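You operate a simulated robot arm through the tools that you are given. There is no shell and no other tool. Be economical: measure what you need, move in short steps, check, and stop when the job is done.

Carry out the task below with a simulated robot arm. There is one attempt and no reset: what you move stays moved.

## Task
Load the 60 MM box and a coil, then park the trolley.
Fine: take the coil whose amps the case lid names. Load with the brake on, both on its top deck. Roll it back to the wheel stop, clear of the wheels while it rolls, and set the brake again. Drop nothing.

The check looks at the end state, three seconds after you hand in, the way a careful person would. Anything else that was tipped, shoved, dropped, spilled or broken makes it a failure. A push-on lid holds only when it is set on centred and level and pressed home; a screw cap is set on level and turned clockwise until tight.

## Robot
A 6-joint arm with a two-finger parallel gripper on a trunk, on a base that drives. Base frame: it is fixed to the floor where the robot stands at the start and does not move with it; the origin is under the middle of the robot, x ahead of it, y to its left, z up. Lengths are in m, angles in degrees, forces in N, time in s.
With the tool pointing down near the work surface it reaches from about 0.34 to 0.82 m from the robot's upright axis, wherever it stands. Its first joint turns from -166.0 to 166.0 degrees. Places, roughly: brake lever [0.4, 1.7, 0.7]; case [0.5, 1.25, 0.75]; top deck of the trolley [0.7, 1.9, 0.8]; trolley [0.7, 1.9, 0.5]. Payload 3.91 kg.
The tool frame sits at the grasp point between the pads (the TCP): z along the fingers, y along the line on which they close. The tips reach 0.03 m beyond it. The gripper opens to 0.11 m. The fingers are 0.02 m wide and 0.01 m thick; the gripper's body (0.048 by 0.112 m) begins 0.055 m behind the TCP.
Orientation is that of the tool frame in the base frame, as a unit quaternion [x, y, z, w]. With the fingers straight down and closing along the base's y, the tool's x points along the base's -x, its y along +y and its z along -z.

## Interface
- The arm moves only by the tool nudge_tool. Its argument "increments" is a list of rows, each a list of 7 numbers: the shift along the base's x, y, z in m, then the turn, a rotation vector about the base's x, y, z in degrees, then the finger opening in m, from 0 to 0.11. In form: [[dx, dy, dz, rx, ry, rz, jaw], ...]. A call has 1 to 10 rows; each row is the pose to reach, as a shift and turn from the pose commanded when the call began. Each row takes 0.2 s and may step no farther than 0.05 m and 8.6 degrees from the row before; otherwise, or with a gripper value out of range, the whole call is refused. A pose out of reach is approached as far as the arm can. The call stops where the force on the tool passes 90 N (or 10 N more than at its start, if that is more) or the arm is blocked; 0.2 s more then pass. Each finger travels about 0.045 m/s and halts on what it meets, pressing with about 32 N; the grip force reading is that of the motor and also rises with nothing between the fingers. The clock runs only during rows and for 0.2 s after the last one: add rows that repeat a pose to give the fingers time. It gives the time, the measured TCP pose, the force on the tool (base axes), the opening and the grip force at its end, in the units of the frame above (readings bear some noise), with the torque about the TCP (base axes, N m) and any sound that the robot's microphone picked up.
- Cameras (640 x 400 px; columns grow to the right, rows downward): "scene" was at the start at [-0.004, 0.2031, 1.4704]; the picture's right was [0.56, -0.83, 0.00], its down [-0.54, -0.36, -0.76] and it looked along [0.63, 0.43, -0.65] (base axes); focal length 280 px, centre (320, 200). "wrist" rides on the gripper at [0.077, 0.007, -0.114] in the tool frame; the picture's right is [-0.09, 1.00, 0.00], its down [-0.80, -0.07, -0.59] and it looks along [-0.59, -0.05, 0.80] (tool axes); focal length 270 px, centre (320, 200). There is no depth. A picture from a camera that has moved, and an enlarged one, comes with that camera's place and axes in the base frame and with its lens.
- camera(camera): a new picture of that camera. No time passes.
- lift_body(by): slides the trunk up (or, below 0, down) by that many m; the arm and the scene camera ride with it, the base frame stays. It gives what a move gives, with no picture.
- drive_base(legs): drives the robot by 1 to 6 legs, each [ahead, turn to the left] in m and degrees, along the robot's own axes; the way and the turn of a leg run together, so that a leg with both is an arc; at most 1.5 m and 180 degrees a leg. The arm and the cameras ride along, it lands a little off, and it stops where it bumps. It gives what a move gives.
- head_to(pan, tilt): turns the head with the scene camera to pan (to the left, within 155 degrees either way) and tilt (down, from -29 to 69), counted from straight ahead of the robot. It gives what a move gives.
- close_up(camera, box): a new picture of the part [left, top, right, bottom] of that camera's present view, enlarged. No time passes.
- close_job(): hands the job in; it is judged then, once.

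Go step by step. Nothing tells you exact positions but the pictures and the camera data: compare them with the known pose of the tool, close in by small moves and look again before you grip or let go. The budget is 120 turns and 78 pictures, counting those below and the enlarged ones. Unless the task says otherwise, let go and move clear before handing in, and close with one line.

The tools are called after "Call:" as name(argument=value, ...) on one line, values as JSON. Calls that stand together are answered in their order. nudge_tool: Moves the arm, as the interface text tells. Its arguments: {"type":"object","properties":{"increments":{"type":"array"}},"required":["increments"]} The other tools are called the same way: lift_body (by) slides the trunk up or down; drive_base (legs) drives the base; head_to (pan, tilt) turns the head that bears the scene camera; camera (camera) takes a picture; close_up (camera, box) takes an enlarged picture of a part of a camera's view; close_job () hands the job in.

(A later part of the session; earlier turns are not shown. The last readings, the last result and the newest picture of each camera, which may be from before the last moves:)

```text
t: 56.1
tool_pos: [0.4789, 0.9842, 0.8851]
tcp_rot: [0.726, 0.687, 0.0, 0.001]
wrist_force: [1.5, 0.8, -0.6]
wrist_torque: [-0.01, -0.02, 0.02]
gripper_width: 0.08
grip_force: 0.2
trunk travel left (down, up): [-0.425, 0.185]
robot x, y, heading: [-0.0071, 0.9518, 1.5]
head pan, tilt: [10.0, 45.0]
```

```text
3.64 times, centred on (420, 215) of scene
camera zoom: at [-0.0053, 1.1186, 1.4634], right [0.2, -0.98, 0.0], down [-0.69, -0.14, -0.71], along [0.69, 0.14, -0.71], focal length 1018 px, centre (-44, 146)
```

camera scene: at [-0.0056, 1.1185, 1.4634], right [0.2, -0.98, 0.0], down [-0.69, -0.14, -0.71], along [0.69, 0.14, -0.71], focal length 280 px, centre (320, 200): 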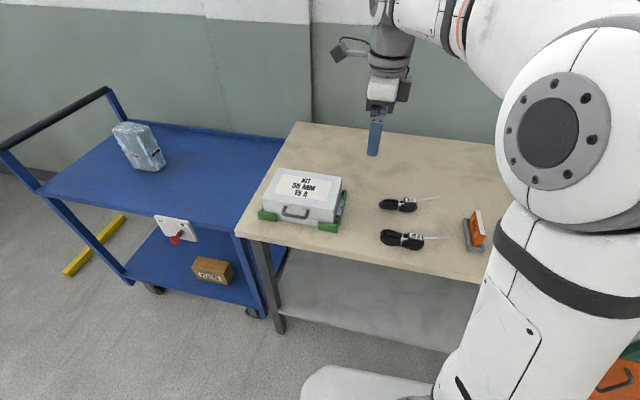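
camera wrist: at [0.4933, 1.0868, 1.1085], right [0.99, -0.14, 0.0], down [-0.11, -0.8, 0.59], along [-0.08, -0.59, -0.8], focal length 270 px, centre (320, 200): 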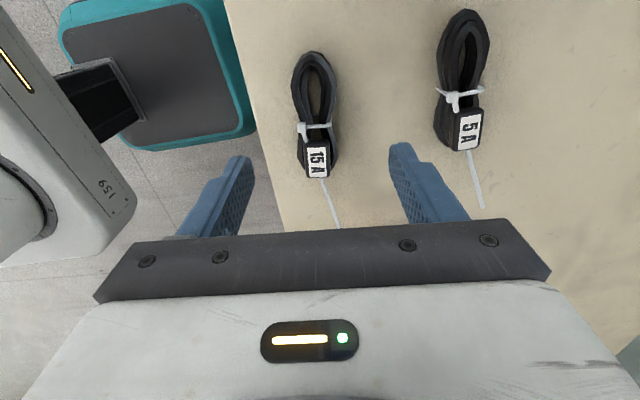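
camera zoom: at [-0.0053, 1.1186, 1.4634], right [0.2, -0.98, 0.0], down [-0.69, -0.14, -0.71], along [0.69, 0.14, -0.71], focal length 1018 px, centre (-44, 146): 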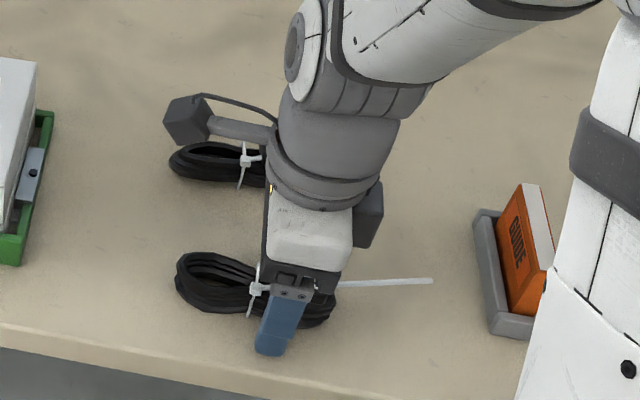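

The coil lies between the fingers; I close and lift a little.

Call:
nudge_tool(increments=[[-0.003, 0.004, 0, 0, 0, 0, 0.06], [-0.003, 0.004, 0, 0, 0, 0, 0.03], [-0.003, 0.004, 0, 0, 0, 0, 0.015], [-0.003, 0.004, 0, 0, 0, 0, 0.015], [-0.003, 0.004, 0, 0, 0, 0, 0.015], [-0.003, 0.004, 0, 0, 0, 0, 0.015]])

Call:
nudge_tool(increments=[[0, 0, 0.02, 0, 0, 0, 0.015], [0, 0, 0.06, 0, 0, 0, 0.015], [0, 0, 0.1, 0, 0, 0, 0.015], [0, 0, 0.15, 0, 0, 0, 0.015], [0, 0, 0.2, 0, 0, 0, 0.015], [0, 0, 0.25, 0, 0, 0, 0.015], [0, 0, 0.29, 0, 0, 0, 0.015], [0, 0, 0.29, 0, 0, 0, 0.015]])

Call:
camera(camera="wrist")

Call:
camera(camera="scene")

```text
t: 57.5
tool_pos: [0.4755, 0.988, 0.8851]
tcp_rot: [0.726, 0.688, 0.0, 0.0]
wrist_force: [-0.3, -0.6, -1.0]
wrist_torque: [-0.02, 0.02, 0.01]
gripper_width: 0.0401
grip_force: 32.5
trunk travel left (down, up): [-0.425, 0.185]
robot x, y, heading: [-0.0077, 0.9541, 1.8]
head pan, tilt: [10.0, 45.0]
```

```text
t: 59.3
tool_pos: [0.473, 0.9874, 1.1748]
tcp_rot: [0.726, 0.687, 0.0, 0.001]
wrist_force: [0.1, 0.2, -1.7]
wrist_torque: [-0.03, -0.02, 0.01]
gripper_width: 0.0399
grip_force: 32.3
trunk travel left (down, up): [-0.425, 0.185]
robot x, y, heading: [-0.0047, 0.9562, 1.7]
head pan, tilt: [10.0, 45.0]
```

```text
39 pictures are left
camera wrist: at [0.4846, 1.064, 1.2874], right [0.99, -0.14, 0.0], down [-0.11, -0.8, 0.59], along [-0.08, -0.59, -0.8], focal length 270 px, centre (320, 200)
```

wrist: 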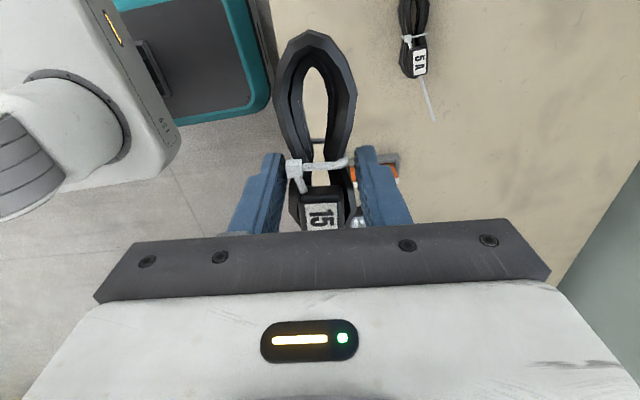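

```text
38 pictures are left
camera scene: at [-0.0053, 1.1186, 1.4634], right [0.2, -0.98, 0.0], down [-0.69, -0.14, -0.71], along [0.69, 0.14, -0.71], focal length 280 px, centre (320, 200)
```

scene: 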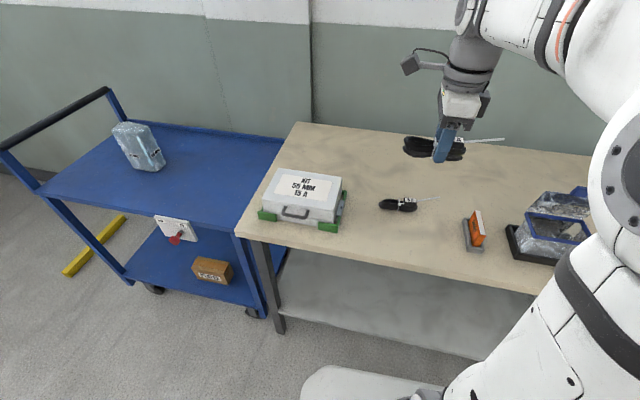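

The coil is held firmly. I drive back to the trolley.

Call:
drive_base(legs=[[0, 88.3], [0.75, 0], [0, -90]])

Call:
head_to(pan=20, tilt=48)

Call:
camera(camera="scene")

```text
t: 70.8
tool_pos: [0.5161, 1.6927, 1.1746]
tcp_rot: [0.757, 0.654, 0.0, 0.0]
wrist_force: [-0.4, -0.3, -1.7]
wrist_torque: [-0.02, -0.02, 0.0]
gripper_width: 0.0397
grip_force: 32.4
trunk travel left (down, up): [-0.425, 0.185]
robot x, y, heading: [0.0358, 1.735, -2.7]
head pan, tilt: [10.0, 45.0]
```

```text
t: 71.5
tool_pos: [0.5143, 1.6937, 1.1739]
tcp_rot: [0.756, 0.654, -0.001, 0.0]
wrist_force: [0.2, -0.3, -2.1]
wrist_torque: [0.0, 0.03, -0.02]
gripper_width: 0.0397
grip_force: 31.5
trunk travel left (down, up): [-0.425, 0.185]
robot x, y, heading: [0.0371, 1.7342, -2.8]
head pan, tilt: [20.0, 48.0]
```

```text
37 pictures are left
camera scene: at [0.0445, 1.911, 1.4592], right [0.3, -0.96, 0.0], down [-0.71, -0.22, -0.67], along [0.64, 0.2, -0.74], focal length 280 px, centre (320, 200)
```

scene: 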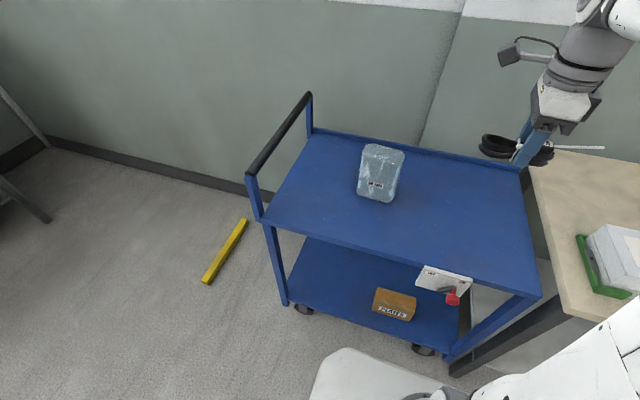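

I carry the coil over the deck beside the box, then lower it.

Call:
nudge_tool(increments=[[0.045, 0.01, 0, 0, 0, 0, 0.015], [0.09, 0.02, 0, 0, 0, 0, 0.015], [0.135, 0.025, 0, 0, 0, 0, 0.015], [0.16, 0.025, -0.04, 0, 0, 0, 0.015], [0.16, 0.025, -0.09, 0, 0, 0, 0.015], [0.16, 0.025, -0.14, 0, 0, 0, 0.015], [0.16, 0.025, -0.19, 0, 0, 0, 0.015], [0.16, 0.025, -0.24, 0, 0, 0, 0.015], [0.16, 0.025, -0.29, 0, 0, 0, 0.015], [0.16, 0.025, -0.315, 0, 0, 0, 0.015]])

Call:
nudge_tool(increments=[[0, 0, -0.008, 0, 0, 0, 0.015], [0, 0, -0.014, 0, 0, 0, 0.015], [0, 0, -0.018, 0, 0, 0, 0.015]])

Call:
camera(camera="scene")

```text
t: 73.7
tool_pos: [0.676, 1.7172, 0.8565]
tcp_rot: [0.756, 0.654, 0.0, 0.0]
wrist_force: [0.3, 0.6, -1.4]
wrist_torque: [-0.04, 0.01, 0.02]
gripper_width: 0.0399
grip_force: 31.6
trunk travel left (down, up): [-0.425, 0.185]
robot x, y, heading: [0.0392, 1.7339, -2.8]
head pan, tilt: [20.0, 48.0]
```

```text
t: 74.5
tool_pos: [0.6751, 1.7158, 0.8399]
tcp_rot: [0.756, 0.654, 0.0, 0.0]
wrist_force: [-0.2, 0.6, -1.7]
wrist_torque: [0.0, 0.02, -0.03]
gripper_width: 0.0395
grip_force: 31.7
trunk travel left (down, up): [-0.425, 0.185]
robot x, y, heading: [0.0348, 1.7335, -2.8]
head pan, tilt: [20.0, 48.0]
```

```text
36 pictures are left
camera scene: at [0.0448, 1.9108, 1.4592], right [0.3, -0.96, 0.0], down [-0.71, -0.22, -0.67], along [0.64, 0.2, -0.74], focal length 280 px, centre (320, 200)
```

scene: 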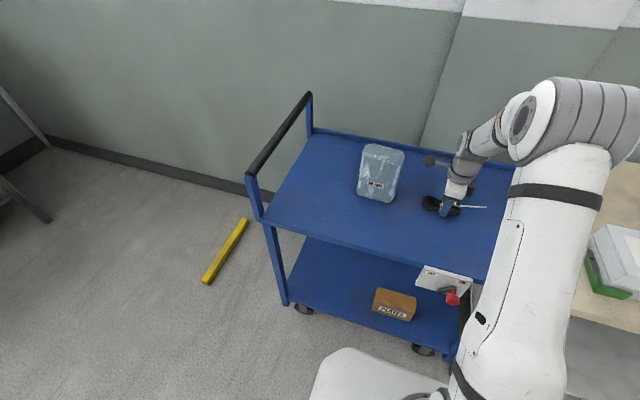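

Call:
nudge_tool(increments=[[0, 0, -0.003, 0, 0, 0, 0.015], [0, 0, -0.005, 0, 0, 0, 0.015]])

Call:
nudge_tool(increments=[[0, 0, -0.002, 0, 0, 0, 0.015]])

```text
t: 75.1
tool_pos: [0.675, 1.717, 0.8353]
tcp_rot: [0.756, 0.654, 0.0, 0.0]
wrist_force: [0.5, 0.2, -1.7]
wrist_torque: [-0.01, 0.0, 0.0]
gripper_width: 0.0399
grip_force: 32.0
trunk travel left (down, up): [-0.425, 0.185]
robot x, y, heading: [0.0381, 1.7385, -2.9]
head pan, tilt: [20.0, 48.0]
```

```text
t: 75.5
tool_pos: [0.6749, 1.716, 0.8347]
tcp_rot: [0.756, 0.655, 0.0, 0.001]
wrist_force: [-1.3, 1.7, 4.2]
wrist_torque: [0.39, 0.08, 0.15]
gripper_width: 0.0394
grip_force: 31.8
trunk travel left (down, up): [-0.425, 0.185]
robot x, y, heading: [0.036, 1.7363, -3.1]
head pan, tilt: [20.0, 48.0]
```

The coil touches the deck; I let go and rise clear.

Call:
nudge_tool(increments=[[0, 0, 0, 0, 0, 0, 0.05], [0, 0, 0, 0, 0, 0, 0.07], [0, 0, 0, 0, 0, 0, 0.08], [0, 0, 0, 0, 0, 0, 0.08]])

Call:
nudge_tool(increments=[[0, 0, 0.03, 0, 0, 0, 0.08], [0, 0, 0.08, 0, 0, 0, 0.08], [0, 0, 0.13, 0, 0, 0, 0.08], [0, 0, 0.18, 0, 0, 0, 0.08], [0, 0, 0.23, 0, 0, 0, 0.08], [-0.04, 0, 0.25, 0, 0, 0, 0.08], [-0.09, 0, 0.25, 0, 0, 0, 0.08], [-0.14, 0, 0.25, 0, 0, 0, 0.08], [-0.19, 0, 0.25, 0, 0, 0, 0.08], [-0.24, 0, 0.25, 0, 0, 0, 0.08]])

Call:
camera(camera="scene")

Call:
close_up(camera="scene", box=[400, 245, 490, 315])

```text
t: 76.5
tool_pos: [0.6758, 1.7165, 0.8339]
tcp_rot: [0.756, 0.655, 0.0, 0.0]
wrist_force: [-0.5, 0.0, 0.2]
wrist_torque: [-0.02, 0.0, -0.02]
gripper_width: 0.0802
grip_force: 0.0
trunk travel left (down, up): [-0.425, 0.185]
robot x, y, heading: [0.0355, 1.7339, -2.6]
head pan, tilt: [20.0, 48.0]
```

```text
t: 78.7
tool_pos: [0.4303, 1.7164, 1.0825]
tcp_rot: [0.756, 0.654, 0.001, 0.0]
wrist_force: [-0.4, 0.3, -0.9]
wrist_torque: [0.0, 0.0, 0.01]
gripper_width: 0.0802
grip_force: 0.0
trunk travel left (down, up): [-0.425, 0.185]
robot x, y, heading: [0.0358, 1.7335, -3.1]
head pan, tilt: [20.0, 48.0]
```

```text
35 pictures are left
camera scene: at [0.0435, 1.9108, 1.4592], right [0.3, -0.95, 0.0], down [-0.71, -0.22, -0.67], along [0.64, 0.2, -0.74], focal length 280 px, centre (320, 200)
```

scene: 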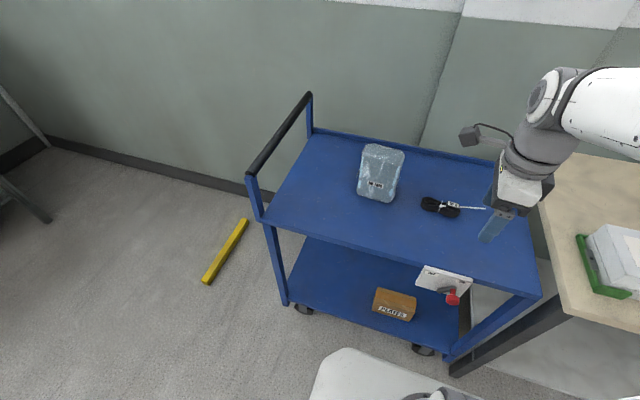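

```text
5.71 times, centred on (445, 280) of scene
camera zoom: at [0.0435, 1.9108, 1.4592], right [0.3, -0.95, 0.0], down [-0.71, -0.22, -0.67], along [0.64, 0.2, -0.74], focal length 1600 px, centre (-394, -257)
```

zoom: 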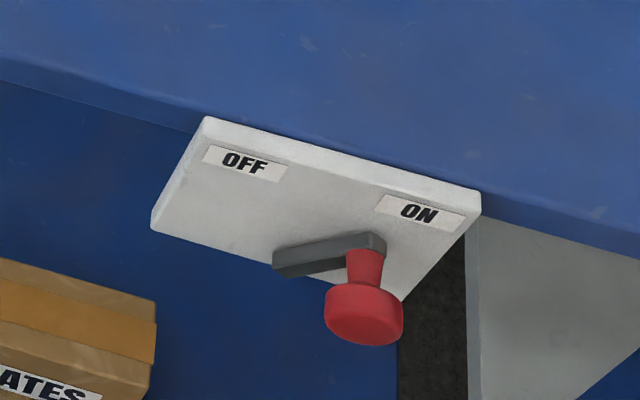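

Both items are loaded: the box upright and the coil beside it. Next the brake: knob about (0.42, 1.677, 0.765). I back off a little, turn the fingers to close along y and then straddle the knob.

Call:
drive_base(legs=[[-0.1, 2.8]])

Call:
nudge_tool(increments=[[0, 0, 0, 0, 0, 8.5, 0.06], [0, 0, 0, 0, 0, 17, 0.06], [0, 0, 0, 0, 0, 25.5, 0.06], [0, 0, 0, 0, 0, 34, 0.06], [0, 0, 0, 0, 0, 42.5, 0.06], [0, 0, 0, 0, 0, 51, 0.06], [0, 0, 0, 0, 0, 59.5, 0.06], [0, 0, 0, 0, 0, 68, 0.06], [0, 0, 0, 0, 0, 76.5, 0.06], [0, 0, 0, 0, 0, 85, 0.06]])

Call:
head_to(pan=5, tilt=50)

Call:
camera(camera="scene")

Call:
camera(camera="wrist")

```text
t: 79.9
tool_pos: [0.3326, 1.7389, 1.0838]
tcp_rot: [0.74, 0.673, 0.001, 0.001]
wrist_force: [0.0, 0.7, 0.8]
wrist_torque: [0.01, -0.04, 0.04]
gripper_width: 0.08
grip_force: 0.2
trunk travel left (down, up): [-0.425, 0.185]
robot x, y, heading: [-0.065, 1.74, -0.1]
head pan, tilt: [20.0, 48.0]
```

```text
t: 82.1
tool_pos: [0.3341, 1.7381, 1.0832]
tcp_rot: [0.09, 0.996, 0.001, 0.001]
wrist_force: [-0.7, 0.0, 0.2]
wrist_torque: [-0.01, 0.0, 0.02]
gripper_width: 0.0602
grip_force: 0.0
trunk travel left (down, up): [-0.425, 0.185]
robot x, y, heading: [-0.0661, 1.7386, -0.3]
head pan, tilt: [20.0, 48.0]
```

```text
t: 82.8
tool_pos: [0.3335, 1.7383, 1.0819]
tcp_rot: [0.091, 0.996, 0.0, 0.0]
wrist_force: [0.0, -0.4, 0.2]
wrist_torque: [-0.02, 0.07, 0.04]
gripper_width: 0.0602
grip_force: 0.0
trunk travel left (down, up): [-0.425, 0.185]
robot x, y, heading: [-0.064, 1.7384, -0.0]
head pan, tilt: [5.0, 50.0]
```

```text
33 pictures are left
camera scene: at [-0.0608, 1.8954, 1.4565], right [0.09, -1.0, 0.0], down [-0.76, -0.07, -0.64], along [0.64, 0.05, -0.77], focal length 280 px, centre (320, 200)
```

scene: 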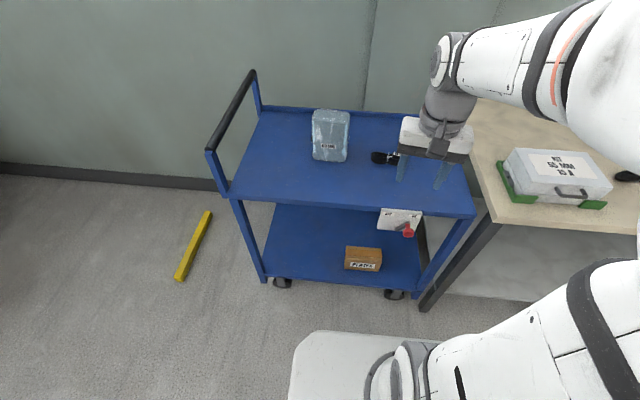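

```text
32 pictures are left
camera wrist: at [0.2588, 1.7581, 1.1954], right [0.27, 0.96, 0.0], down [0.77, -0.22, 0.59], along [0.57, -0.16, -0.8], focal length 270 px, centre (320, 200)
```

wrist: 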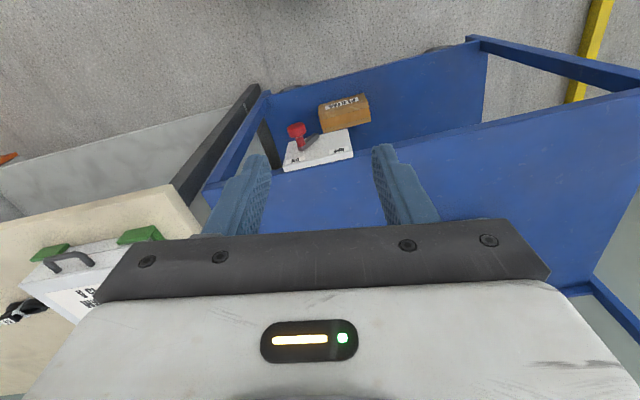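

Two views agree: the knob face is near (0.41, 1.678, 0.777). I square the fingers and come down in front of the deck edge to above the knob.

Call:
nudge_tool(increments=[[0.02, -0.02, 0, 0, 0, 5, 0.06], [0.05, -0.04, 0, 0, 0, 10.4, 0.06], [0.088, -0.06, 0, 0, 0, 10.4, 0.06], [0.088, -0.06, -0.05, 0, 0, 10.4, 0.06], [0.088, -0.06, -0.1, 0, 0, 10.4, 0.06], [0.088, -0.06, -0.15, 0, 0, 10.4, 0.06], [0.088, -0.06, -0.2, 0, 0, 10.4, 0.06], [0.088, -0.06, -0.2, 0, 0, 10.4, 0.06]])

Call:
camera(camera="wrist")

Call:
close_up(camera="scene", box=[350, 140, 490, 260])

```text
t: 84.6
tool_pos: [0.4212, 1.6788, 0.8843]
tcp_rot: [0.001, 1.0, 0.0, 0.0]
wrist_force: [0.5, 0.7, 0.3]
wrist_torque: [-0.02, 0.02, 0.0]
gripper_width: 0.0599
grip_force: 0.0
trunk travel left (down, up): [-0.425, 0.185]
robot x, y, heading: [-0.0628, 1.7359, -0.2]
head pan, tilt: [5.0, 50.0]
```

```text
31 pictures are left
camera wrist: at [0.3449, 1.6845, 0.9968], right [0.09, 1.0, 0.0], down [0.8, -0.07, 0.59], along [0.59, -0.05, -0.8], focal length 270 px, centre (320, 200)
```

wrist: 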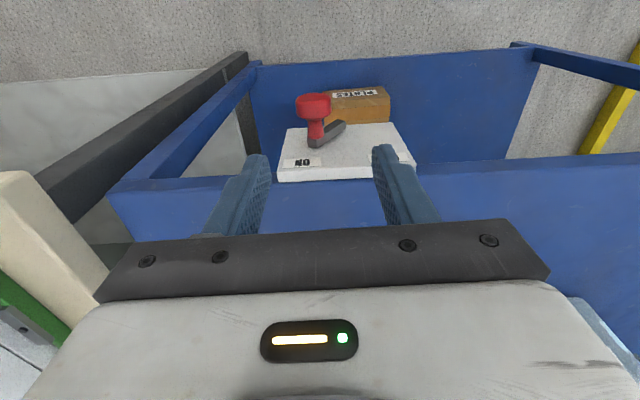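

```text
3.33 times, centred on (420, 200) of scene
camera zoom: at [-0.0604, 1.8953, 1.4565], right [0.08, -1.0, 0.0], down [-0.76, -0.06, -0.64], along [0.64, 0.05, -0.77], focal length 933 px, centre (-13, 200)
```

zoom: 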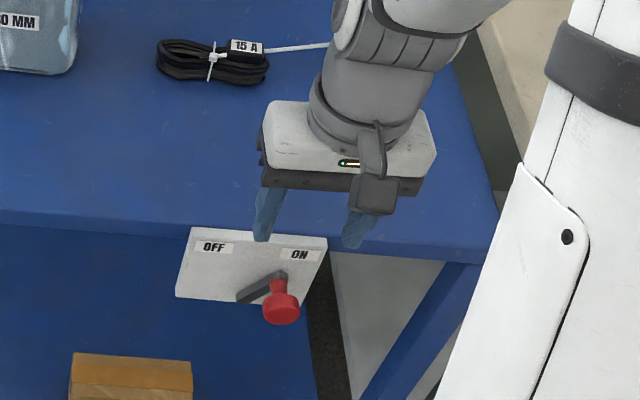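

The knob is midway between the fingers. I go down to straddle it, then sweep slowly toward OFF.

Call:
nudge_tool(increments=[[0.002, -0.002, -0.04, 0, 0, 0, 0.06], [0.002, -0.002, -0.08, 0, 0, 0, 0.06], [0.002, -0.002, -0.108, 0, 0, 0, 0.06], [0.002, -0.002, -0.108, 0, 0, 0, 0.06]])

Call:
close_up(camera="wrist", box=[160, 0, 480, 240])

```text
t: 85.6
tool_pos: [0.4235, 1.6741, 0.7748]
tcp_rot: [0.002, 1.0, 0.0, 0.0]
wrist_force: [0.3, 0.5, -0.6]
wrist_torque: [-0.01, -0.01, -0.03]
gripper_width: 0.0601
grip_force: 0.1
trunk travel left (down, up): [-0.425, 0.185]
robot x, y, heading: [-0.0624, 1.7431, -0.3]
head pan, tilt: [5.0, 50.0]
```

```text
1.67 times, centred on (320, 120) of wrist
camera zoom: at [0.3472, 1.6812, 0.8874], right [0.09, 1.0, 0.0], down [0.8, -0.07, 0.59], along [0.59, -0.05, -0.8], focal length 450 px, centre (320, 333)
```

zoom: 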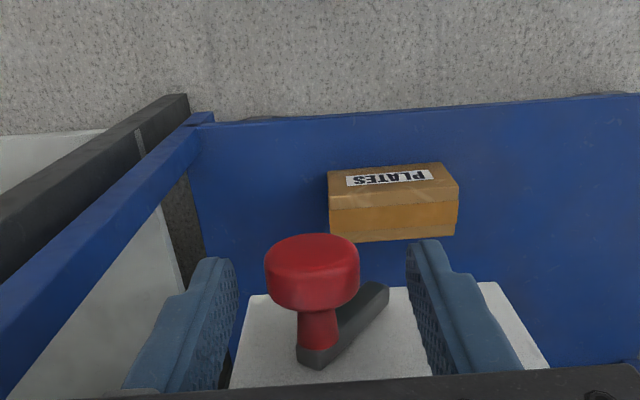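

The knob is between the fingers. I sweep it +y.

Call:
nudge_tool(increments=[[0, 0.01, 0, 0, 0, 0, 0.06], [0, 0.018, 0.001, 0, 0, 0, 0.06], [0, 0.026, 0.003, 0, 0, 0, 0.06], [0, 0.034, 0.004, 0, 0, 0, 0.06], [0, 0.042, 0.004, 0, 0, 0, 0.06]])

Call:
close_up(camera="wrist", box=[160, 0, 480, 240])

```text
t: 86.8
tool_pos: [0.424, 1.7179, 0.7782]
tcp_rot: [0.001, 1.0, 0.0, 0.0]
wrist_force: [0.4, -0.3, 0.3]
wrist_torque: [0.0, -0.01, -0.01]
gripper_width: 0.0596
grip_force: 0.1
trunk travel left (down, up): [-0.425, 0.185]
robot x, y, heading: [-0.0655, 1.7391, -0.3]
head pan, tilt: [5.0, 50.0]
```

```text
1.67 times, centred on (320, 120) of wrist
camera zoom: at [0.3468, 1.7248, 0.8915], right [0.09, 1.0, 0.0], down [0.8, -0.07, 0.59], along [0.59, -0.05, -0.8], focal length 450 px, centre (320, 333)
```

zoom: 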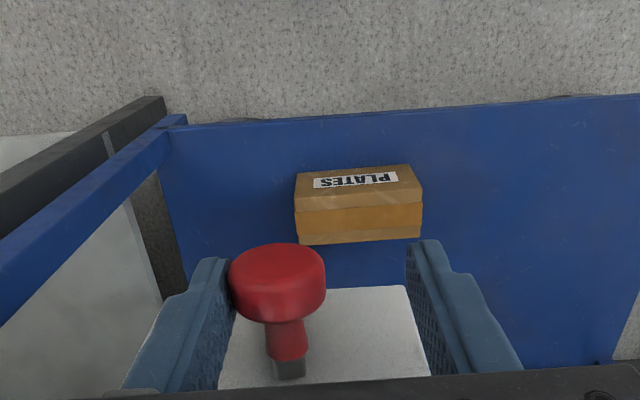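

The lever moves freely, now near vertical. I continue toward OFF.

Call:
nudge_tool(increments=[[0, 0.008, 0, 0, 0, 0, 0.06], [0, 0.016, -0.002, 0, 0, 0, 0.06], [0, 0.024, -0.005, 0, 0, 0, 0.06]])

Call:
close_up(camera="wrist", box=[160, 0, 480, 240])

```text
t: 87.6
tool_pos: [0.4224, 1.7426, 0.7737]
tcp_rot: [0.001, 1.0, 0.001, 0.0]
wrist_force: [0.7, -0.2, -0.6]
wrist_torque: [-0.04, -0.04, -0.02]
gripper_width: 0.0597
grip_force: 0.0
trunk travel left (down, up): [-0.425, 0.185]
robot x, y, heading: [-0.0624, 1.7427, -0.3]
head pan, tilt: [5.0, 50.0]
```

```text
1.67 times, centred on (320, 120) of wrist
camera zoom: at [0.3466, 1.7487, 0.8865], right [0.09, 1.0, 0.0], down [0.8, -0.07, 0.59], along [0.59, -0.05, -0.8], focal length 450 px, centre (320, 333)
```

zoom: 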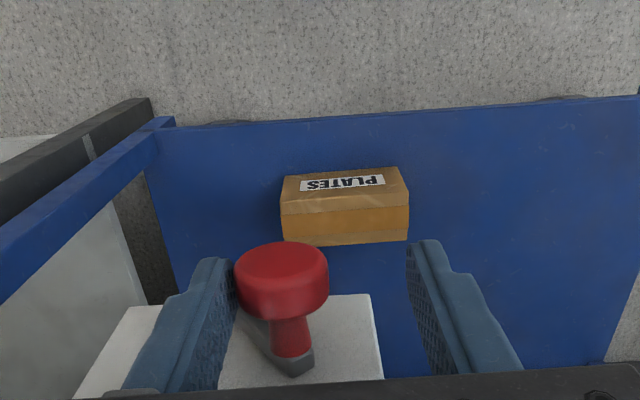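

It is past the middle; I push on a few mm at a time until the stop is felt.

Call:
nudge_tool(increments=[[0, 0.006, -0.003, 0, 0, 0, 0.06]])

Call:
nudge_tool(increments=[[0, 0.004, -0.003, 0, 0, 0, 0.06]])

Call:
close_up(camera="wrist", box=[160, 0, 480, 240])

```text
t: 88.0
tool_pos: [0.4235, 1.7485, 0.7707]
tcp_rot: [0.0, 1.0, 0.0, 0.0]
wrist_force: [0.1, 0.0, -0.1]
wrist_torque: [0.01, 0.04, 0.0]
gripper_width: 0.0599
grip_force: 0.0
trunk travel left (down, up): [-0.425, 0.185]
robot x, y, heading: [-0.0648, 1.7408, -0.2]
head pan, tilt: [5.0, 50.0]
```

```text
t: 88.4
tool_pos: [0.4233, 1.7521, 0.7675]
tcp_rot: [0.001, 1.0, 0.0, 0.0]
wrist_force: [0.7, -0.5, -0.7]
wrist_torque: [0.01, -0.01, -0.01]
gripper_width: 0.0598
grip_force: 0.0
trunk travel left (down, up): [-0.425, 0.185]
robot x, y, heading: [-0.0629, 1.7385, -0.1]
head pan, tilt: [5.0, 50.0]
```

```text
1.67 times, centred on (320, 120) of wrist
camera zoom: at [0.3463, 1.7586, 0.8804], right [0.09, 1.0, 0.0], down [0.8, -0.07, 0.59], along [0.59, -0.05, -0.8], focal length 450 px, centre (320, 333)
```

zoom: 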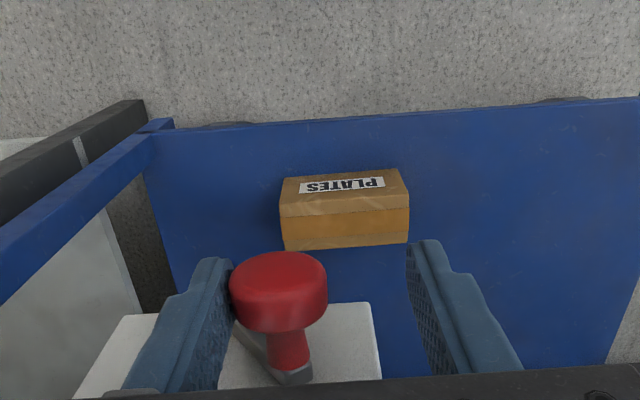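

The picture shows the plate keeping pace with my hand: the lever is at its OFF stop and the trolley starts rolling, so the brake is off. I free the knob, rise straight up, and check.

Call:
nudge_tool(increments=[[0, -0.008, 0, 0, 0, 0, 0.06], [0, -0.008, 0.04, 0, 0, 0, 0.06], [0, -0.008, 0.09, 0, 0, 0, 0.06], [0, -0.008, 0.14, 0, 0, 0, 0.06], [0, -0.008, 0.19, 0, 0, 0, 0.06], [-0.01, -0.008, 0.24, 0, 0, 0, 0.06], [-0.02, -0.008, 0.28, 0, 0, 0, 0.06], [-0.02, -0.008, 0.33, 0, 0, 0, 0.06], [-0.02, -0.008, 0.38, 0, 0, 0, 0.06], [-0.02, -0.008, 0.4, 0, 0, 0, 0.06]])

Call:
camera(camera="scene")

```text
refused: row 6 steps farther than a row can; nothing moved
```

```text
25 pictures are left
camera scene: at [-0.0604, 1.8956, 1.4564], right [0.08, -1.0, 0.0], down [-0.76, -0.06, -0.64], along [0.64, 0.05, -0.77], focal length 280 px, centre (320, 200)
```

scene: 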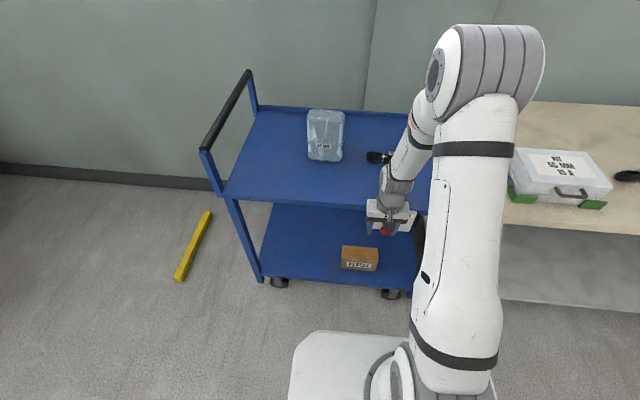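

The trolley has indeed rolled about 1–2 cm. I repeat the withdrawal with shorter steps and drive to beside the handle.

Call:
nudge_tool(increments=[[0, -0.008, 0, 0, 0, 0, 0.06], [0, -0.008, 0.04, 0, 0, 0, 0.06], [0, -0.008, 0.09, 0, 0, 0, 0.06], [0, -0.008, 0.14, 0, 0, 0, 0.06], [0, -0.008, 0.19, 0, 0, 0, 0.06], [0, -0.008, 0.24, 0, 0, 0, 0.06], [0, -0.008, 0.29, 0, 0, 0, 0.06], [0, -0.008, 0.34, 0, 0, 0, 0.06], [0, -0.008, 0.39, 0, 0, 0, 0.08], [0, -0.008, 0.43, 0, 0, 0, 0.08]])

Call:
drive_base(legs=[[0, 90], [0.58, 0], [0, -90]])

Call:
head_to(pan=5, tilt=50)

Call:
camera(camera="scene")

```text
t: 90.6
tool_pos: [0.4213, 1.7459, 1.1997]
tcp_rot: [0.001, 1.0, 0.0, 0.0]
wrist_force: [-1.1, 0.4, -0.1]
wrist_torque: [-0.01, -0.02, 0.03]
gripper_width: 0.08
grip_force: 0.1
trunk travel left (down, up): [-0.425, 0.185]
robot x, y, heading: [-0.0611, 1.7407, -0.3]
head pan, tilt: [5.0, 50.0]
```

```text
t: 101.6
tool_pos: [0.4148, 2.349, 1.2001]
tcp_rot: [-0.017, 1.0, 0.0, -0.001]
wrist_force: [-0.3, 0.6, 0.5]
wrist_torque: [-0.01, -0.02, 0.02]
gripper_width: 0.08
grip_force: 0.1
trunk travel left (down, up): [-0.425, 0.185]
robot x, y, heading: [-0.0701, 2.3519, 2.2]
head pan, tilt: [5.0, 50.0]
```

```text
t: 102.2
tool_pos: [0.4138, 2.3507, 1.1998]
tcp_rot: [-0.017, 1.0, 0.0, 0.0]
wrist_force: [0.6, 0.0, -0.2]
wrist_torque: [0.01, 0.0, 0.01]
gripper_width: 0.0801
grip_force: 0.1
trunk travel left (down, up): [-0.425, 0.185]
robot x, y, heading: [-0.0762, 2.3503, 2.3]
head pan, tilt: [5.0, 50.0]
```

```text
24 pictures are left
camera scene: at [-0.0767, 2.5068, 1.4564], right [0.13, -0.99, 0.0], down [-0.76, -0.1, -0.64], along [0.64, 0.08, -0.77], focal length 280 px, centre (320, 200)
```

scene: 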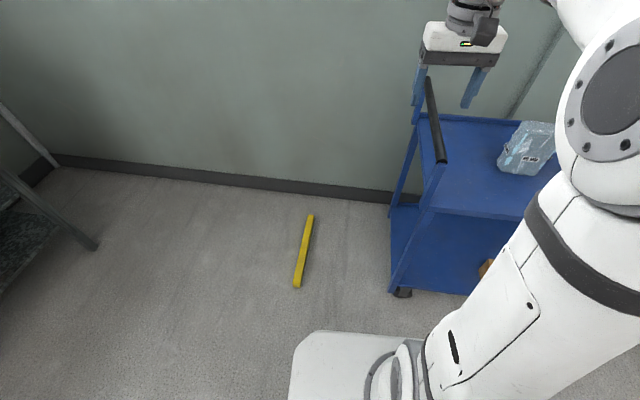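

The handle bar seems to run along x near y≈2.255, z≈0.96, from x≈0.51 to 0.93. I move the open hand above it for a check with the wrist camera.

Call:
nudge_tool(increments=[[0.04, -0.025, 0, 0, 0, -1, 0.08], [0.08, -0.05, 0, 0, 0, -2, 0.08], [0.115, -0.075, -0.02, 0, 0, -2, 0.08], [0.15, -0.095, -0.04, 0, 0, -2, 0.08], [0.16, -0.095, -0.08, 0, 0, -2, 0.08], [0.16, -0.095, -0.11, 0, 0, -2, 0.08], [0.16, -0.095, -0.11, 0, 0, -2, 0.08]])

Call:
camera(camera="wrist")

Call:
close_up(camera="scene", box=[370, 30, 570, 170])

```text
t: 103.8
tool_pos: [0.5745, 2.2554, 1.0892]
tcp_rot: [0.001, 1.0, 0.0, 0.001]
wrist_force: [-1.2, 0.5, -0.1]
wrist_torque: [-0.02, -0.02, -0.01]
gripper_width: 0.0799
grip_force: 0.0
trunk travel left (down, up): [-0.425, 0.185]
robot x, y, heading: [-0.0721, 2.3508, 2.5]
head pan, tilt: [5.0, 50.0]
```

```text
23 pictures are left
camera wrist: at [0.4981, 2.2613, 1.202], right [0.09, 1.0, 0.0], down [0.8, -0.07, 0.59], along [0.59, -0.05, -0.8], focal length 270 px, centre (320, 200)
```

wrist: 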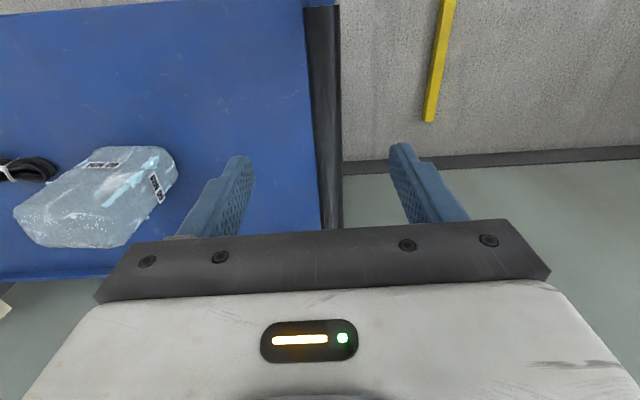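

```text
2.86 times, centred on (470, 100) of scene
camera zoom: at [-0.0764, 2.5062, 1.4565], right [0.13, -0.99, 0.0], down [-0.76, -0.1, -0.64], along [0.64, 0.08, -0.77], focal length 800 px, centre (-109, 486)
```

zoom: 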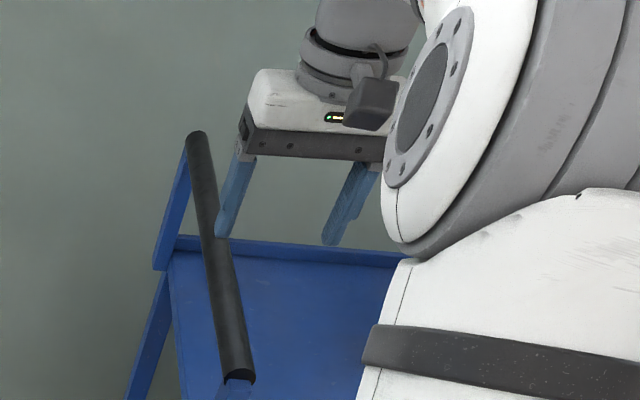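

Triangulation gives the bar at y≈2.261, z≈0.955. I go down around it and close.

Call:
nudge_tool(increments=[[0, 0.005, -0.04, 0, 0, 0, 0.08], [0, 0.005, -0.08, 0, 0, 0, 0.08], [0, 0.005, -0.11, 0, 0, 0, 0.08], [0, 0.005, -0.135, 0, 0, 0, 0.08], [0, 0.005, -0.135, 0, 0, 0, 0.08]])

Call:
close_up(camera="scene", box=[370, 30, 570, 170])

Call:
camera(camera="wrist")

```text
t: 105.0
tool_pos: [0.5761, 2.2579, 0.9539]
tcp_rot: [0.0, 1.0, 0.0, 0.0]
wrist_force: [-0.8, 0.5, -0.8]
wrist_torque: [0.01, -0.01, 0.01]
gripper_width: 0.08
grip_force: 0.1
trunk travel left (down, up): [-0.425, 0.185]
robot x, y, heading: [-0.0737, 2.349, 2.4]
head pan, tilt: [5.0, 50.0]
```

```text
2.86 times, centred on (470, 100) of scene
camera zoom: at [-0.0764, 2.5063, 1.4565], right [0.13, -0.99, 0.0], down [-0.76, -0.1, -0.64], along [0.64, 0.08, -0.77], focal length 800 px, centre (-109, 486)
```

zoom: 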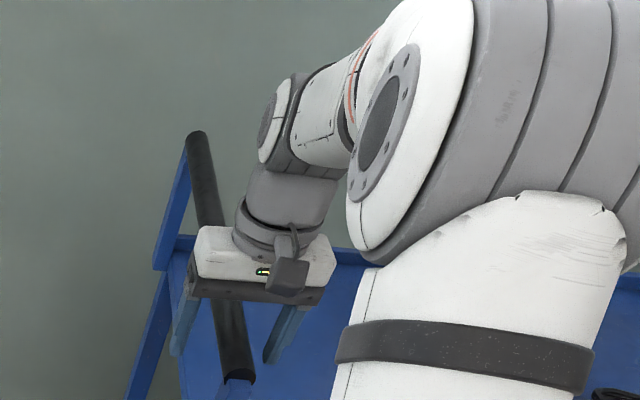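

```text
20 pictures are left
camera wrist: at [0.4987, 2.2646, 1.0659], right [0.09, 1.0, 0.0], down [0.8, -0.07, 0.59], along [0.59, -0.05, -0.8], focal length 270 px, centre (320, 200)
```

wrist: 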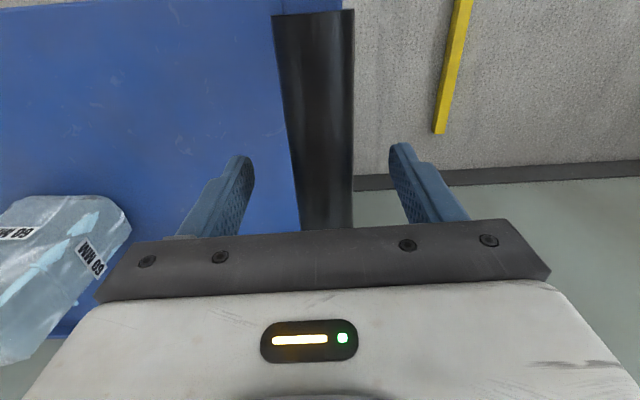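

The bar is between the fingers. I grip it and pull smoothly toward the stop, ramping gently.

Call:
nudge_tool(increments=[[0, 0.002, 0, 0, 0, 0, 0.05], [0, 0.002, 0, 0, 0, 0, 0.03], [0, 0.002, 0, 0, 0, 0, 0.015], [0, 0.002, 0, 0, 0, 0, 0.015], [0, 0.002, 0, 0, 0, 0, 0.015], [0, 0.002, 0, 0, 0, 0, 0.015]])

Call:
nudge_tool(increments=[[0, 0.003, 0, 0, 0, 0, 0.015], [0, 0.01, 0, 0, 0, 0, 0.015], [0, 0.02, 0, 0, 0, 0, 0.015], [0, 0.032, 0, 0, 0, 0, 0.015], [0, 0.044, 0, 0, 0, 0, 0.015], [0, 0.056, 0, 0, 0, 0, 0.015], [0, 0.068, 0, 0, 0, 0, 0.015], [0, 0.078, 0, 0, 0, 0, 0.015], [0, 0.085, 0, 0, 0, 0, 0.015], [0, 0.088, 0, 0, 0, 0, 0.015]])

Call:
camera(camera="scene")

```text
t: 106.4
tool_pos: [0.5749, 2.2602, 0.9531]
tcp_rot: [0.001, 1.0, 0.001, 0.0]
wrist_force: [0.6, -1.0, 0.1]
wrist_torque: [-0.03, -0.04, -0.98]
gripper_width: 0.0278
grip_force: 45.3
trunk travel left (down, up): [-0.425, 0.185]
robot x, y, heading: [-0.0737, 2.3489, 2.8]
head pan, tilt: [5.0, 50.0]
```

```text
t: 108.6
tool_pos: [0.5761, 2.3482, 0.9538]
tcp_rot: [0.001, 1.0, 0.0, 0.001]
wrist_force: [30.3, 0.2, 3.5]
wrist_torque: [0.07, 0.17, -0.87]
gripper_width: 0.0282
grip_force: 45.3
trunk travel left (down, up): [-0.425, 0.185]
robot x, y, heading: [-0.0728, 2.3476, 2.2]
head pan, tilt: [5.0, 50.0]
```

```text
19 pictures are left
camera scene: at [-0.0724, 2.5063, 1.4566], right [0.13, -0.99, 0.0], down [-0.76, -0.1, -0.64], along [0.64, 0.08, -0.77], focal length 280 px, centre (320, 200)
```

scene: 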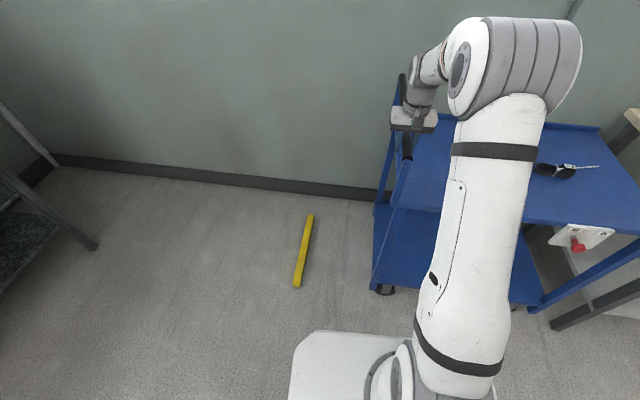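

It rolls well, but a 30 N side force along x has built up; I relieve it slightly and read again.

Call:
nudge_tool(increments=[[0.003, 0.006, 0, 0, 0, 0, 0.015], [0.003, 0.012, 0, 0, 0, 0, 0.015]])

```text
t: 109.2
tool_pos: [0.5777, 2.3614, 0.9538]
tcp_rot: [0.001, 1.0, 0.0, 0.0]
wrist_force: [16.0, 2.2, 5.2]
wrist_torque: [0.02, -0.14, -1.07]
gripper_width: 0.0279
grip_force: 44.9
trunk travel left (down, up): [-0.425, 0.185]
robot x, y, heading: [-0.0736, 2.3498, 2.4]
head pan, tilt: [5.0, 50.0]
```

Call:
nudge_tool(increments=[[0.003, 0.006, 0, 0, 0, 0, 0.015], [0.004, 0.018, 0, 0, 0, 0, 0.015], [0.005, 0.03, 0, 0, 0, 0, 0.015], [0.006, 0.042, 0, 0, 0, 0, 0.015], [0.006, 0.054, 0, 0, 0, 0, 0.015], [0.007, 0.066, 0, 0, 0, 0, 0.015], [0.007, 0.078, 0, 0, 0, 0, 0.015], [0.008, 0.088, 0, 0, 0, 0, 0.015], [0.008, 0.096, 0, 0, 0, 0, 0.015], [0.008, 0.1, 0, 0, 0, 0, 0.015]])

```text
t: 111.4
tool_pos: [0.5801, 2.4622, 0.953]
tcp_rot: [0.0, 1.0, 0.0, -0.002]
wrist_force: [-38.8, 3.6, -16.0]
wrist_torque: [0.02, -0.26, -0.91]
gripper_width: 0.028
grip_force: 45.4
trunk travel left (down, up): [-0.425, 0.185]
robot x, y, heading: [-0.0721, 2.349, 2.2]
head pan, tilt: [5.0, 50.0]
```

I overcorrected: the trolley runs straight along y. I take back the x shift and go on.

Call:
nudge_tool(increments=[[-0.004, 0.003, 0, 0, 0, 0, 0.015], [-0.007, 0.01, 0, 0, 0, 0, 0.015], [-0.007, 0.02, 0, 0, 0, 0, 0.015], [-0.007, 0.032, 0, 0, 0, 0, 0.015], [-0.007, 0.044, 0, 0, 0, 0, 0.015], [-0.007, 0.056, 0, 0, 0, 0, 0.015], [-0.007, 0.068, 0, 0, 0, 0, 0.015], [-0.007, 0.08, 0, 0, 0, 0, 0.015], [-0.007, 0.088, 0, 0, 0, 0, 0.015], [-0.007, 0.092, 0, 0, 0, 0, 0.015]])

Call:
camera(camera="scene")

```text
t: 113.6
tool_pos: [0.5841, 2.5529, 0.9535]
tcp_rot: [0.001, 1.0, 0.002, 0.002]
wrist_force: [39.9, -2.1, 12.3]
wrist_torque: [-0.01, 0.2, -0.93]
gripper_width: 0.028
grip_force: 45.0
trunk travel left (down, up): [-0.425, 0.185]
robot x, y, heading: [-0.0751, 2.3503, 2.5]
head pan, tilt: [5.0, 50.0]
```

```text
18 pictures are left
camera scene: at [-0.0721, 2.5059, 1.4567], right [0.13, -0.99, 0.0], down [-0.76, -0.1, -0.64], along [0.63, 0.08, -0.77], focal length 280 px, centre (320, 200)
```

scene: 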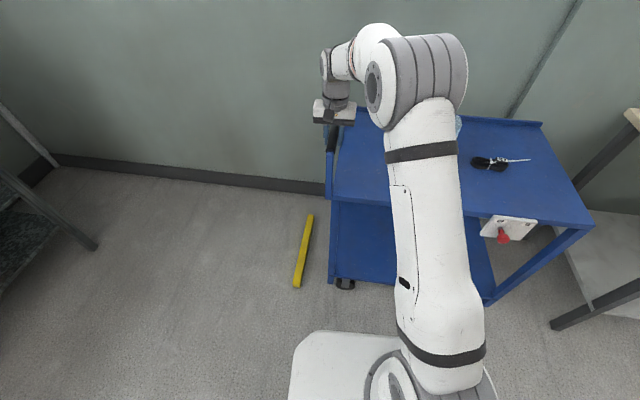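

The track drifts about +0.04 in x per unit of y (trolley slightly yawed). Around 0.16 m remain; I follow that direction and relieve the side load.

Call:
nudge_tool(increments=[[0.004, 0.004, 0, 0, 0, 0, 0.015], [0.0045, 0.014, 0, 0, 0, 0, 0.015], [0.005, 0.026, 0, 0, 0, 0, 0.015], [0.0055, 0.038, 0, 0, 0, 0, 0.015], [0.006, 0.05, 0, 0, 0, 0, 0.015], [0.0065, 0.062, 0, 0, 0, 0, 0.015], [0.007, 0.074, 0, 0, 0, 0, 0.015], [0.0075, 0.084, 0, 0, 0, 0, 0.015], [0.0075, 0.09, 0, 0, 0, 0, 0.015]])

```text
t: 115.6
tool_pos: [0.5853, 2.6443, 0.9536]
tcp_rot: [0.001, 1.0, 0.0, -0.001]
wrist_force: [-2.2, 1.1, 1.7]
wrist_torque: [-0.01, 1.09, -1.12]
gripper_width: 0.0278
grip_force: 44.8
trunk travel left (down, up): [-0.425, 0.185]
robot x, y, heading: [-0.0771, 2.3507, 2.6]
head pan, tilt: [5.0, 50.0]
```

The side load is gone. I creep on in small steps until the wheels meet the stop.

Call:
nudge_tool(increments=[[0.0, 0.005, 0, 0, 0, 0, 0.015], [0.0005, 0.012, 0, 0, 0, 0, 0.015], [0.001, 0.019, 0, 0, 0, 0, 0.015], [0.001, 0.026, 0, 0, 0, 0, 0.015], [0.001, 0.033, 0, 0, 0, 0, 0.015]])

Call:
camera(camera="scene")

```text
t: 116.8
tool_pos: [0.5854, 2.6781, 0.9545]
tcp_rot: [-0.001, 1.0, -0.001, -0.001]
wrist_force: [-11.7, 3.9, -8.0]
wrist_torque: [0.03, 0.83, -0.96]
gripper_width: 0.0279
grip_force: 45.0
trunk travel left (down, up): [-0.425, 0.185]
robot x, y, heading: [-0.0705, 2.3509, 2.5]
head pan, tilt: [5.0, 50.0]
```

```text
17 pictures are left
camera scene: at [-0.0771, 2.5074, 1.4563], right [0.13, -0.99, 0.0], down [-0.76, -0.1, -0.64], along [0.64, 0.08, -0.77], focal length 280 px, centre (320, 200)
```

scene: 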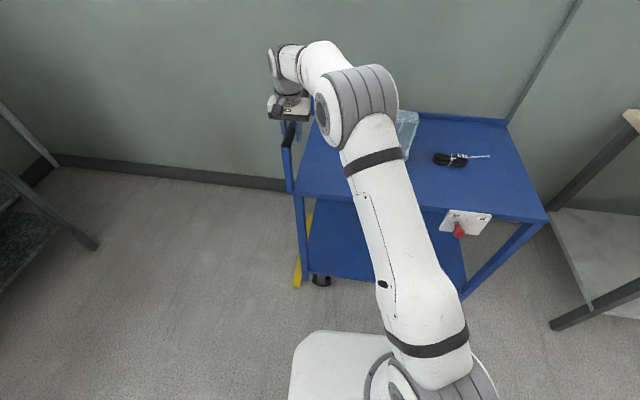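

About 4–5 cm remain. I creep on.

Call:
nudge_tool(increments=[[-0.001, 0.007, 0, 0, 0, 0, 0.015], [-0.001, 0.014, 0, 0, 0, 0, 0.015], [-0.001, 0.021, 0, 0, 0, 0, 0.015], [-0.001, 0.027, 0, 0, 0, 0, 0.015]])

Call:
nudge_tool(increments=[[0, 0.004, 0, 0, 0, 0, 0.015], [0, 0.008, 0, 0, 0, 0, 0.015]])

```text
t: 117.8
tool_pos: [0.586, 2.7053, 0.9545]
tcp_rot: [0.001, 1.0, 0.001, 0.001]
wrist_force: [-1.8, 3.1, -6.3]
wrist_torque: [-0.04, 0.13, -1.02]
gripper_width: 0.028
grip_force: 45.0
trunk travel left (down, up): [-0.425, 0.185]
robot x, y, heading: [-0.0702, 2.3529, 2.6]
head pan, tilt: [5.0, 50.0]
```

```text
t: 118.4
tool_pos: [0.5852, 2.7116, 0.9539]
tcp_rot: [0.0, 1.0, 0.001, 0.0]
wrist_force: [0.2, 1.9, -2.6]
wrist_torque: [-0.14, -0.06, -0.97]
gripper_width: 0.0279
grip_force: 44.6
trunk travel left (down, up): [-0.425, 0.185]
robot x, y, heading: [-0.0741, 2.3524, 2.4]
head pan, tilt: [5.0, 50.0]
```

Call:
nudge_tool(increments=[[0, 0.004, 0, 0, 0, 0, 0.015], [0, 0.008, 0, 0, 0, 0, 0.015]])

Call:
close_up(camera="scene", box=[240, 190, 400, 300])

```text
t: 119.0
tool_pos: [0.5864, 2.7187, 0.9533]
tcp_rot: [0.001, 1.0, 0.001, 0.0]
wrist_force: [3.4, 2.0, -0.3]
wrist_torque: [-0.17, -0.11, -1.11]
gripper_width: 0.0277
grip_force: 45.1
trunk travel left (down, up): [-0.425, 0.185]
robot x, y, heading: [-0.0726, 2.356, 2.2]
head pan, tilt: [5.0, 50.0]
```

```text
3.64 times, centred on (320, 245) of scene
camera zoom: at [-0.0758, 2.5067, 1.4565], right [0.13, -0.99, 0.0], down [-0.76, -0.1, -0.64], along [0.64, 0.08, -0.77], focal length 1018 px, centre (320, 36)
```

zoom: 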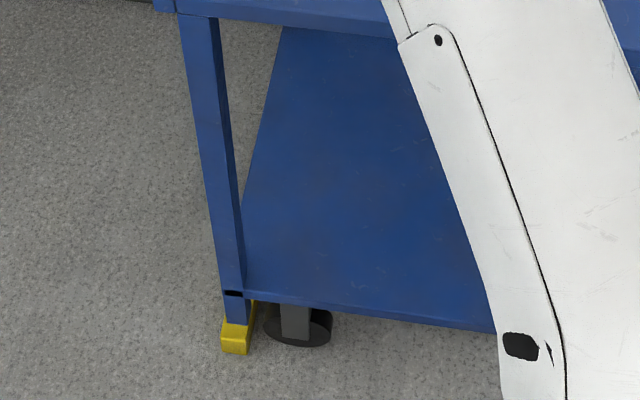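

Only about 1–1.5 cm is left. I creep on.

Call:
nudge_tool(increments=[[0, 0.003, 0, 0, 0, 0, 0.015], [0, 0.006, 0, 0, 0, 0, 0.015]])

Call:
nudge_tool(increments=[[0, 0.003, 0, 0, 0, 0, 0.015], [0, 0.006, 0, 0, 0, 0, 0.015]])

```text
t: 119.6
tool_pos: [0.5875, 2.7253, 0.9534]
tcp_rot: [0.001, 1.0, 0.001, 0.0]
wrist_force: [8.8, 1.4, 2.8]
wrist_torque: [-0.1, 0.29, -0.91]
gripper_width: 0.0282
grip_force: 45.5
trunk travel left (down, up): [-0.425, 0.185]
robot x, y, heading: [-0.0713, 2.3483, 2.6]
head pan, tilt: [5.0, 50.0]
```

```text
t: 120.2
tool_pos: [0.5872, 2.7309, 0.9542]
tcp_rot: [0.0, 1.0, 0.001, 0.001]
wrist_force: [10.7, 0.6, 3.7]
wrist_torque: [-0.11, 0.23, -0.88]
gripper_width: 0.0279
grip_force: 45.4
trunk travel left (down, up): [-0.425, 0.185]
robot x, y, heading: [-0.0767, 2.3499, 2.6]
head pan, tilt: [5.0, 50.0]
```

Call:
nudge_tool(increments=[[0.001, 0.003, 0, 0, 0, 0, 0.015], [0.001, 0.006, 0, 0, 0, 0, 0.015]])

Call:
nudge_tool(increments=[[0, 0.003, 0, 0, 0, 0, 0.015], [0, 0.006, 0, 0, 0, 0, 0.015]])

Call:
close_up(camera="scene", box=[240, 190, 400, 300])

```text
t: 120.8
tool_pos: [0.5863, 2.734, 0.9537]
tcp_rot: [0.002, 1.0, -0.001, -0.001]
wrist_force: [4.9, -12.8, -0.6]
wrist_torque: [-0.14, -0.71, -0.76]
gripper_width: 0.0278
grip_force: 44.7
trunk travel left (down, up): [-0.425, 0.185]
robot x, y, heading: [-0.0718, 2.3496, 2.6]
head pan, tilt: [5.0, 50.0]
```

```text
t: 121.4
tool_pos: [0.5868, 2.7334, 0.954]
tcp_rot: [0.002, 1.0, -0.002, -0.002]
wrist_force: [-9.4, -48.1, -8.5]
wrist_torque: [0.17, -0.45, -0.92]
gripper_width: 0.028
grip_force: 45.1
trunk travel left (down, up): [-0.425, 0.185]
robot x, y, heading: [-0.0738, 2.3501, 2.4]
head pan, tilt: [5.0, 50.0]
```

```text
3.64 times, centred on (320, 245) of scene
camera zoom: at [-0.0769, 2.5005, 1.457], right [0.13, -0.99, 0.0], down [-0.76, -0.1, -0.64], along [0.64, 0.09, -0.77], focal length 1018 px, centre (320, 36)
```

zoom: 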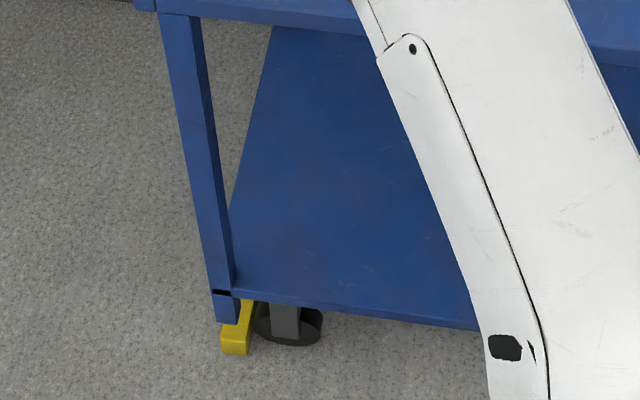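

The wheels are firmly at the stop. I ease the pull to near zero, open, and rise off the handle.

Call:
nudge_tool(increments=[[0, -0.004, 0, 0, 0, 0, 0.015], [0, -0.0065, 0, 0, 0, 0, 0.015], [0, -0.0065, 0, 0, 0, 0, 0.015]])

```text
t: 122.2
tool_pos: [0.5856, 2.7342, 0.9532]
tcp_rot: [0.002, 1.0, 0.0, -0.002]
wrist_force: [-9.9, -26.2, -18.6]
wrist_torque: [0.45, 0.33, -1.1]
gripper_width: 0.0281
grip_force: 44.7
trunk travel left (down, up): [-0.425, 0.185]
robot x, y, heading: [-0.0684, 2.3524, 2.4]
head pan, tilt: [5.0, 50.0]
```

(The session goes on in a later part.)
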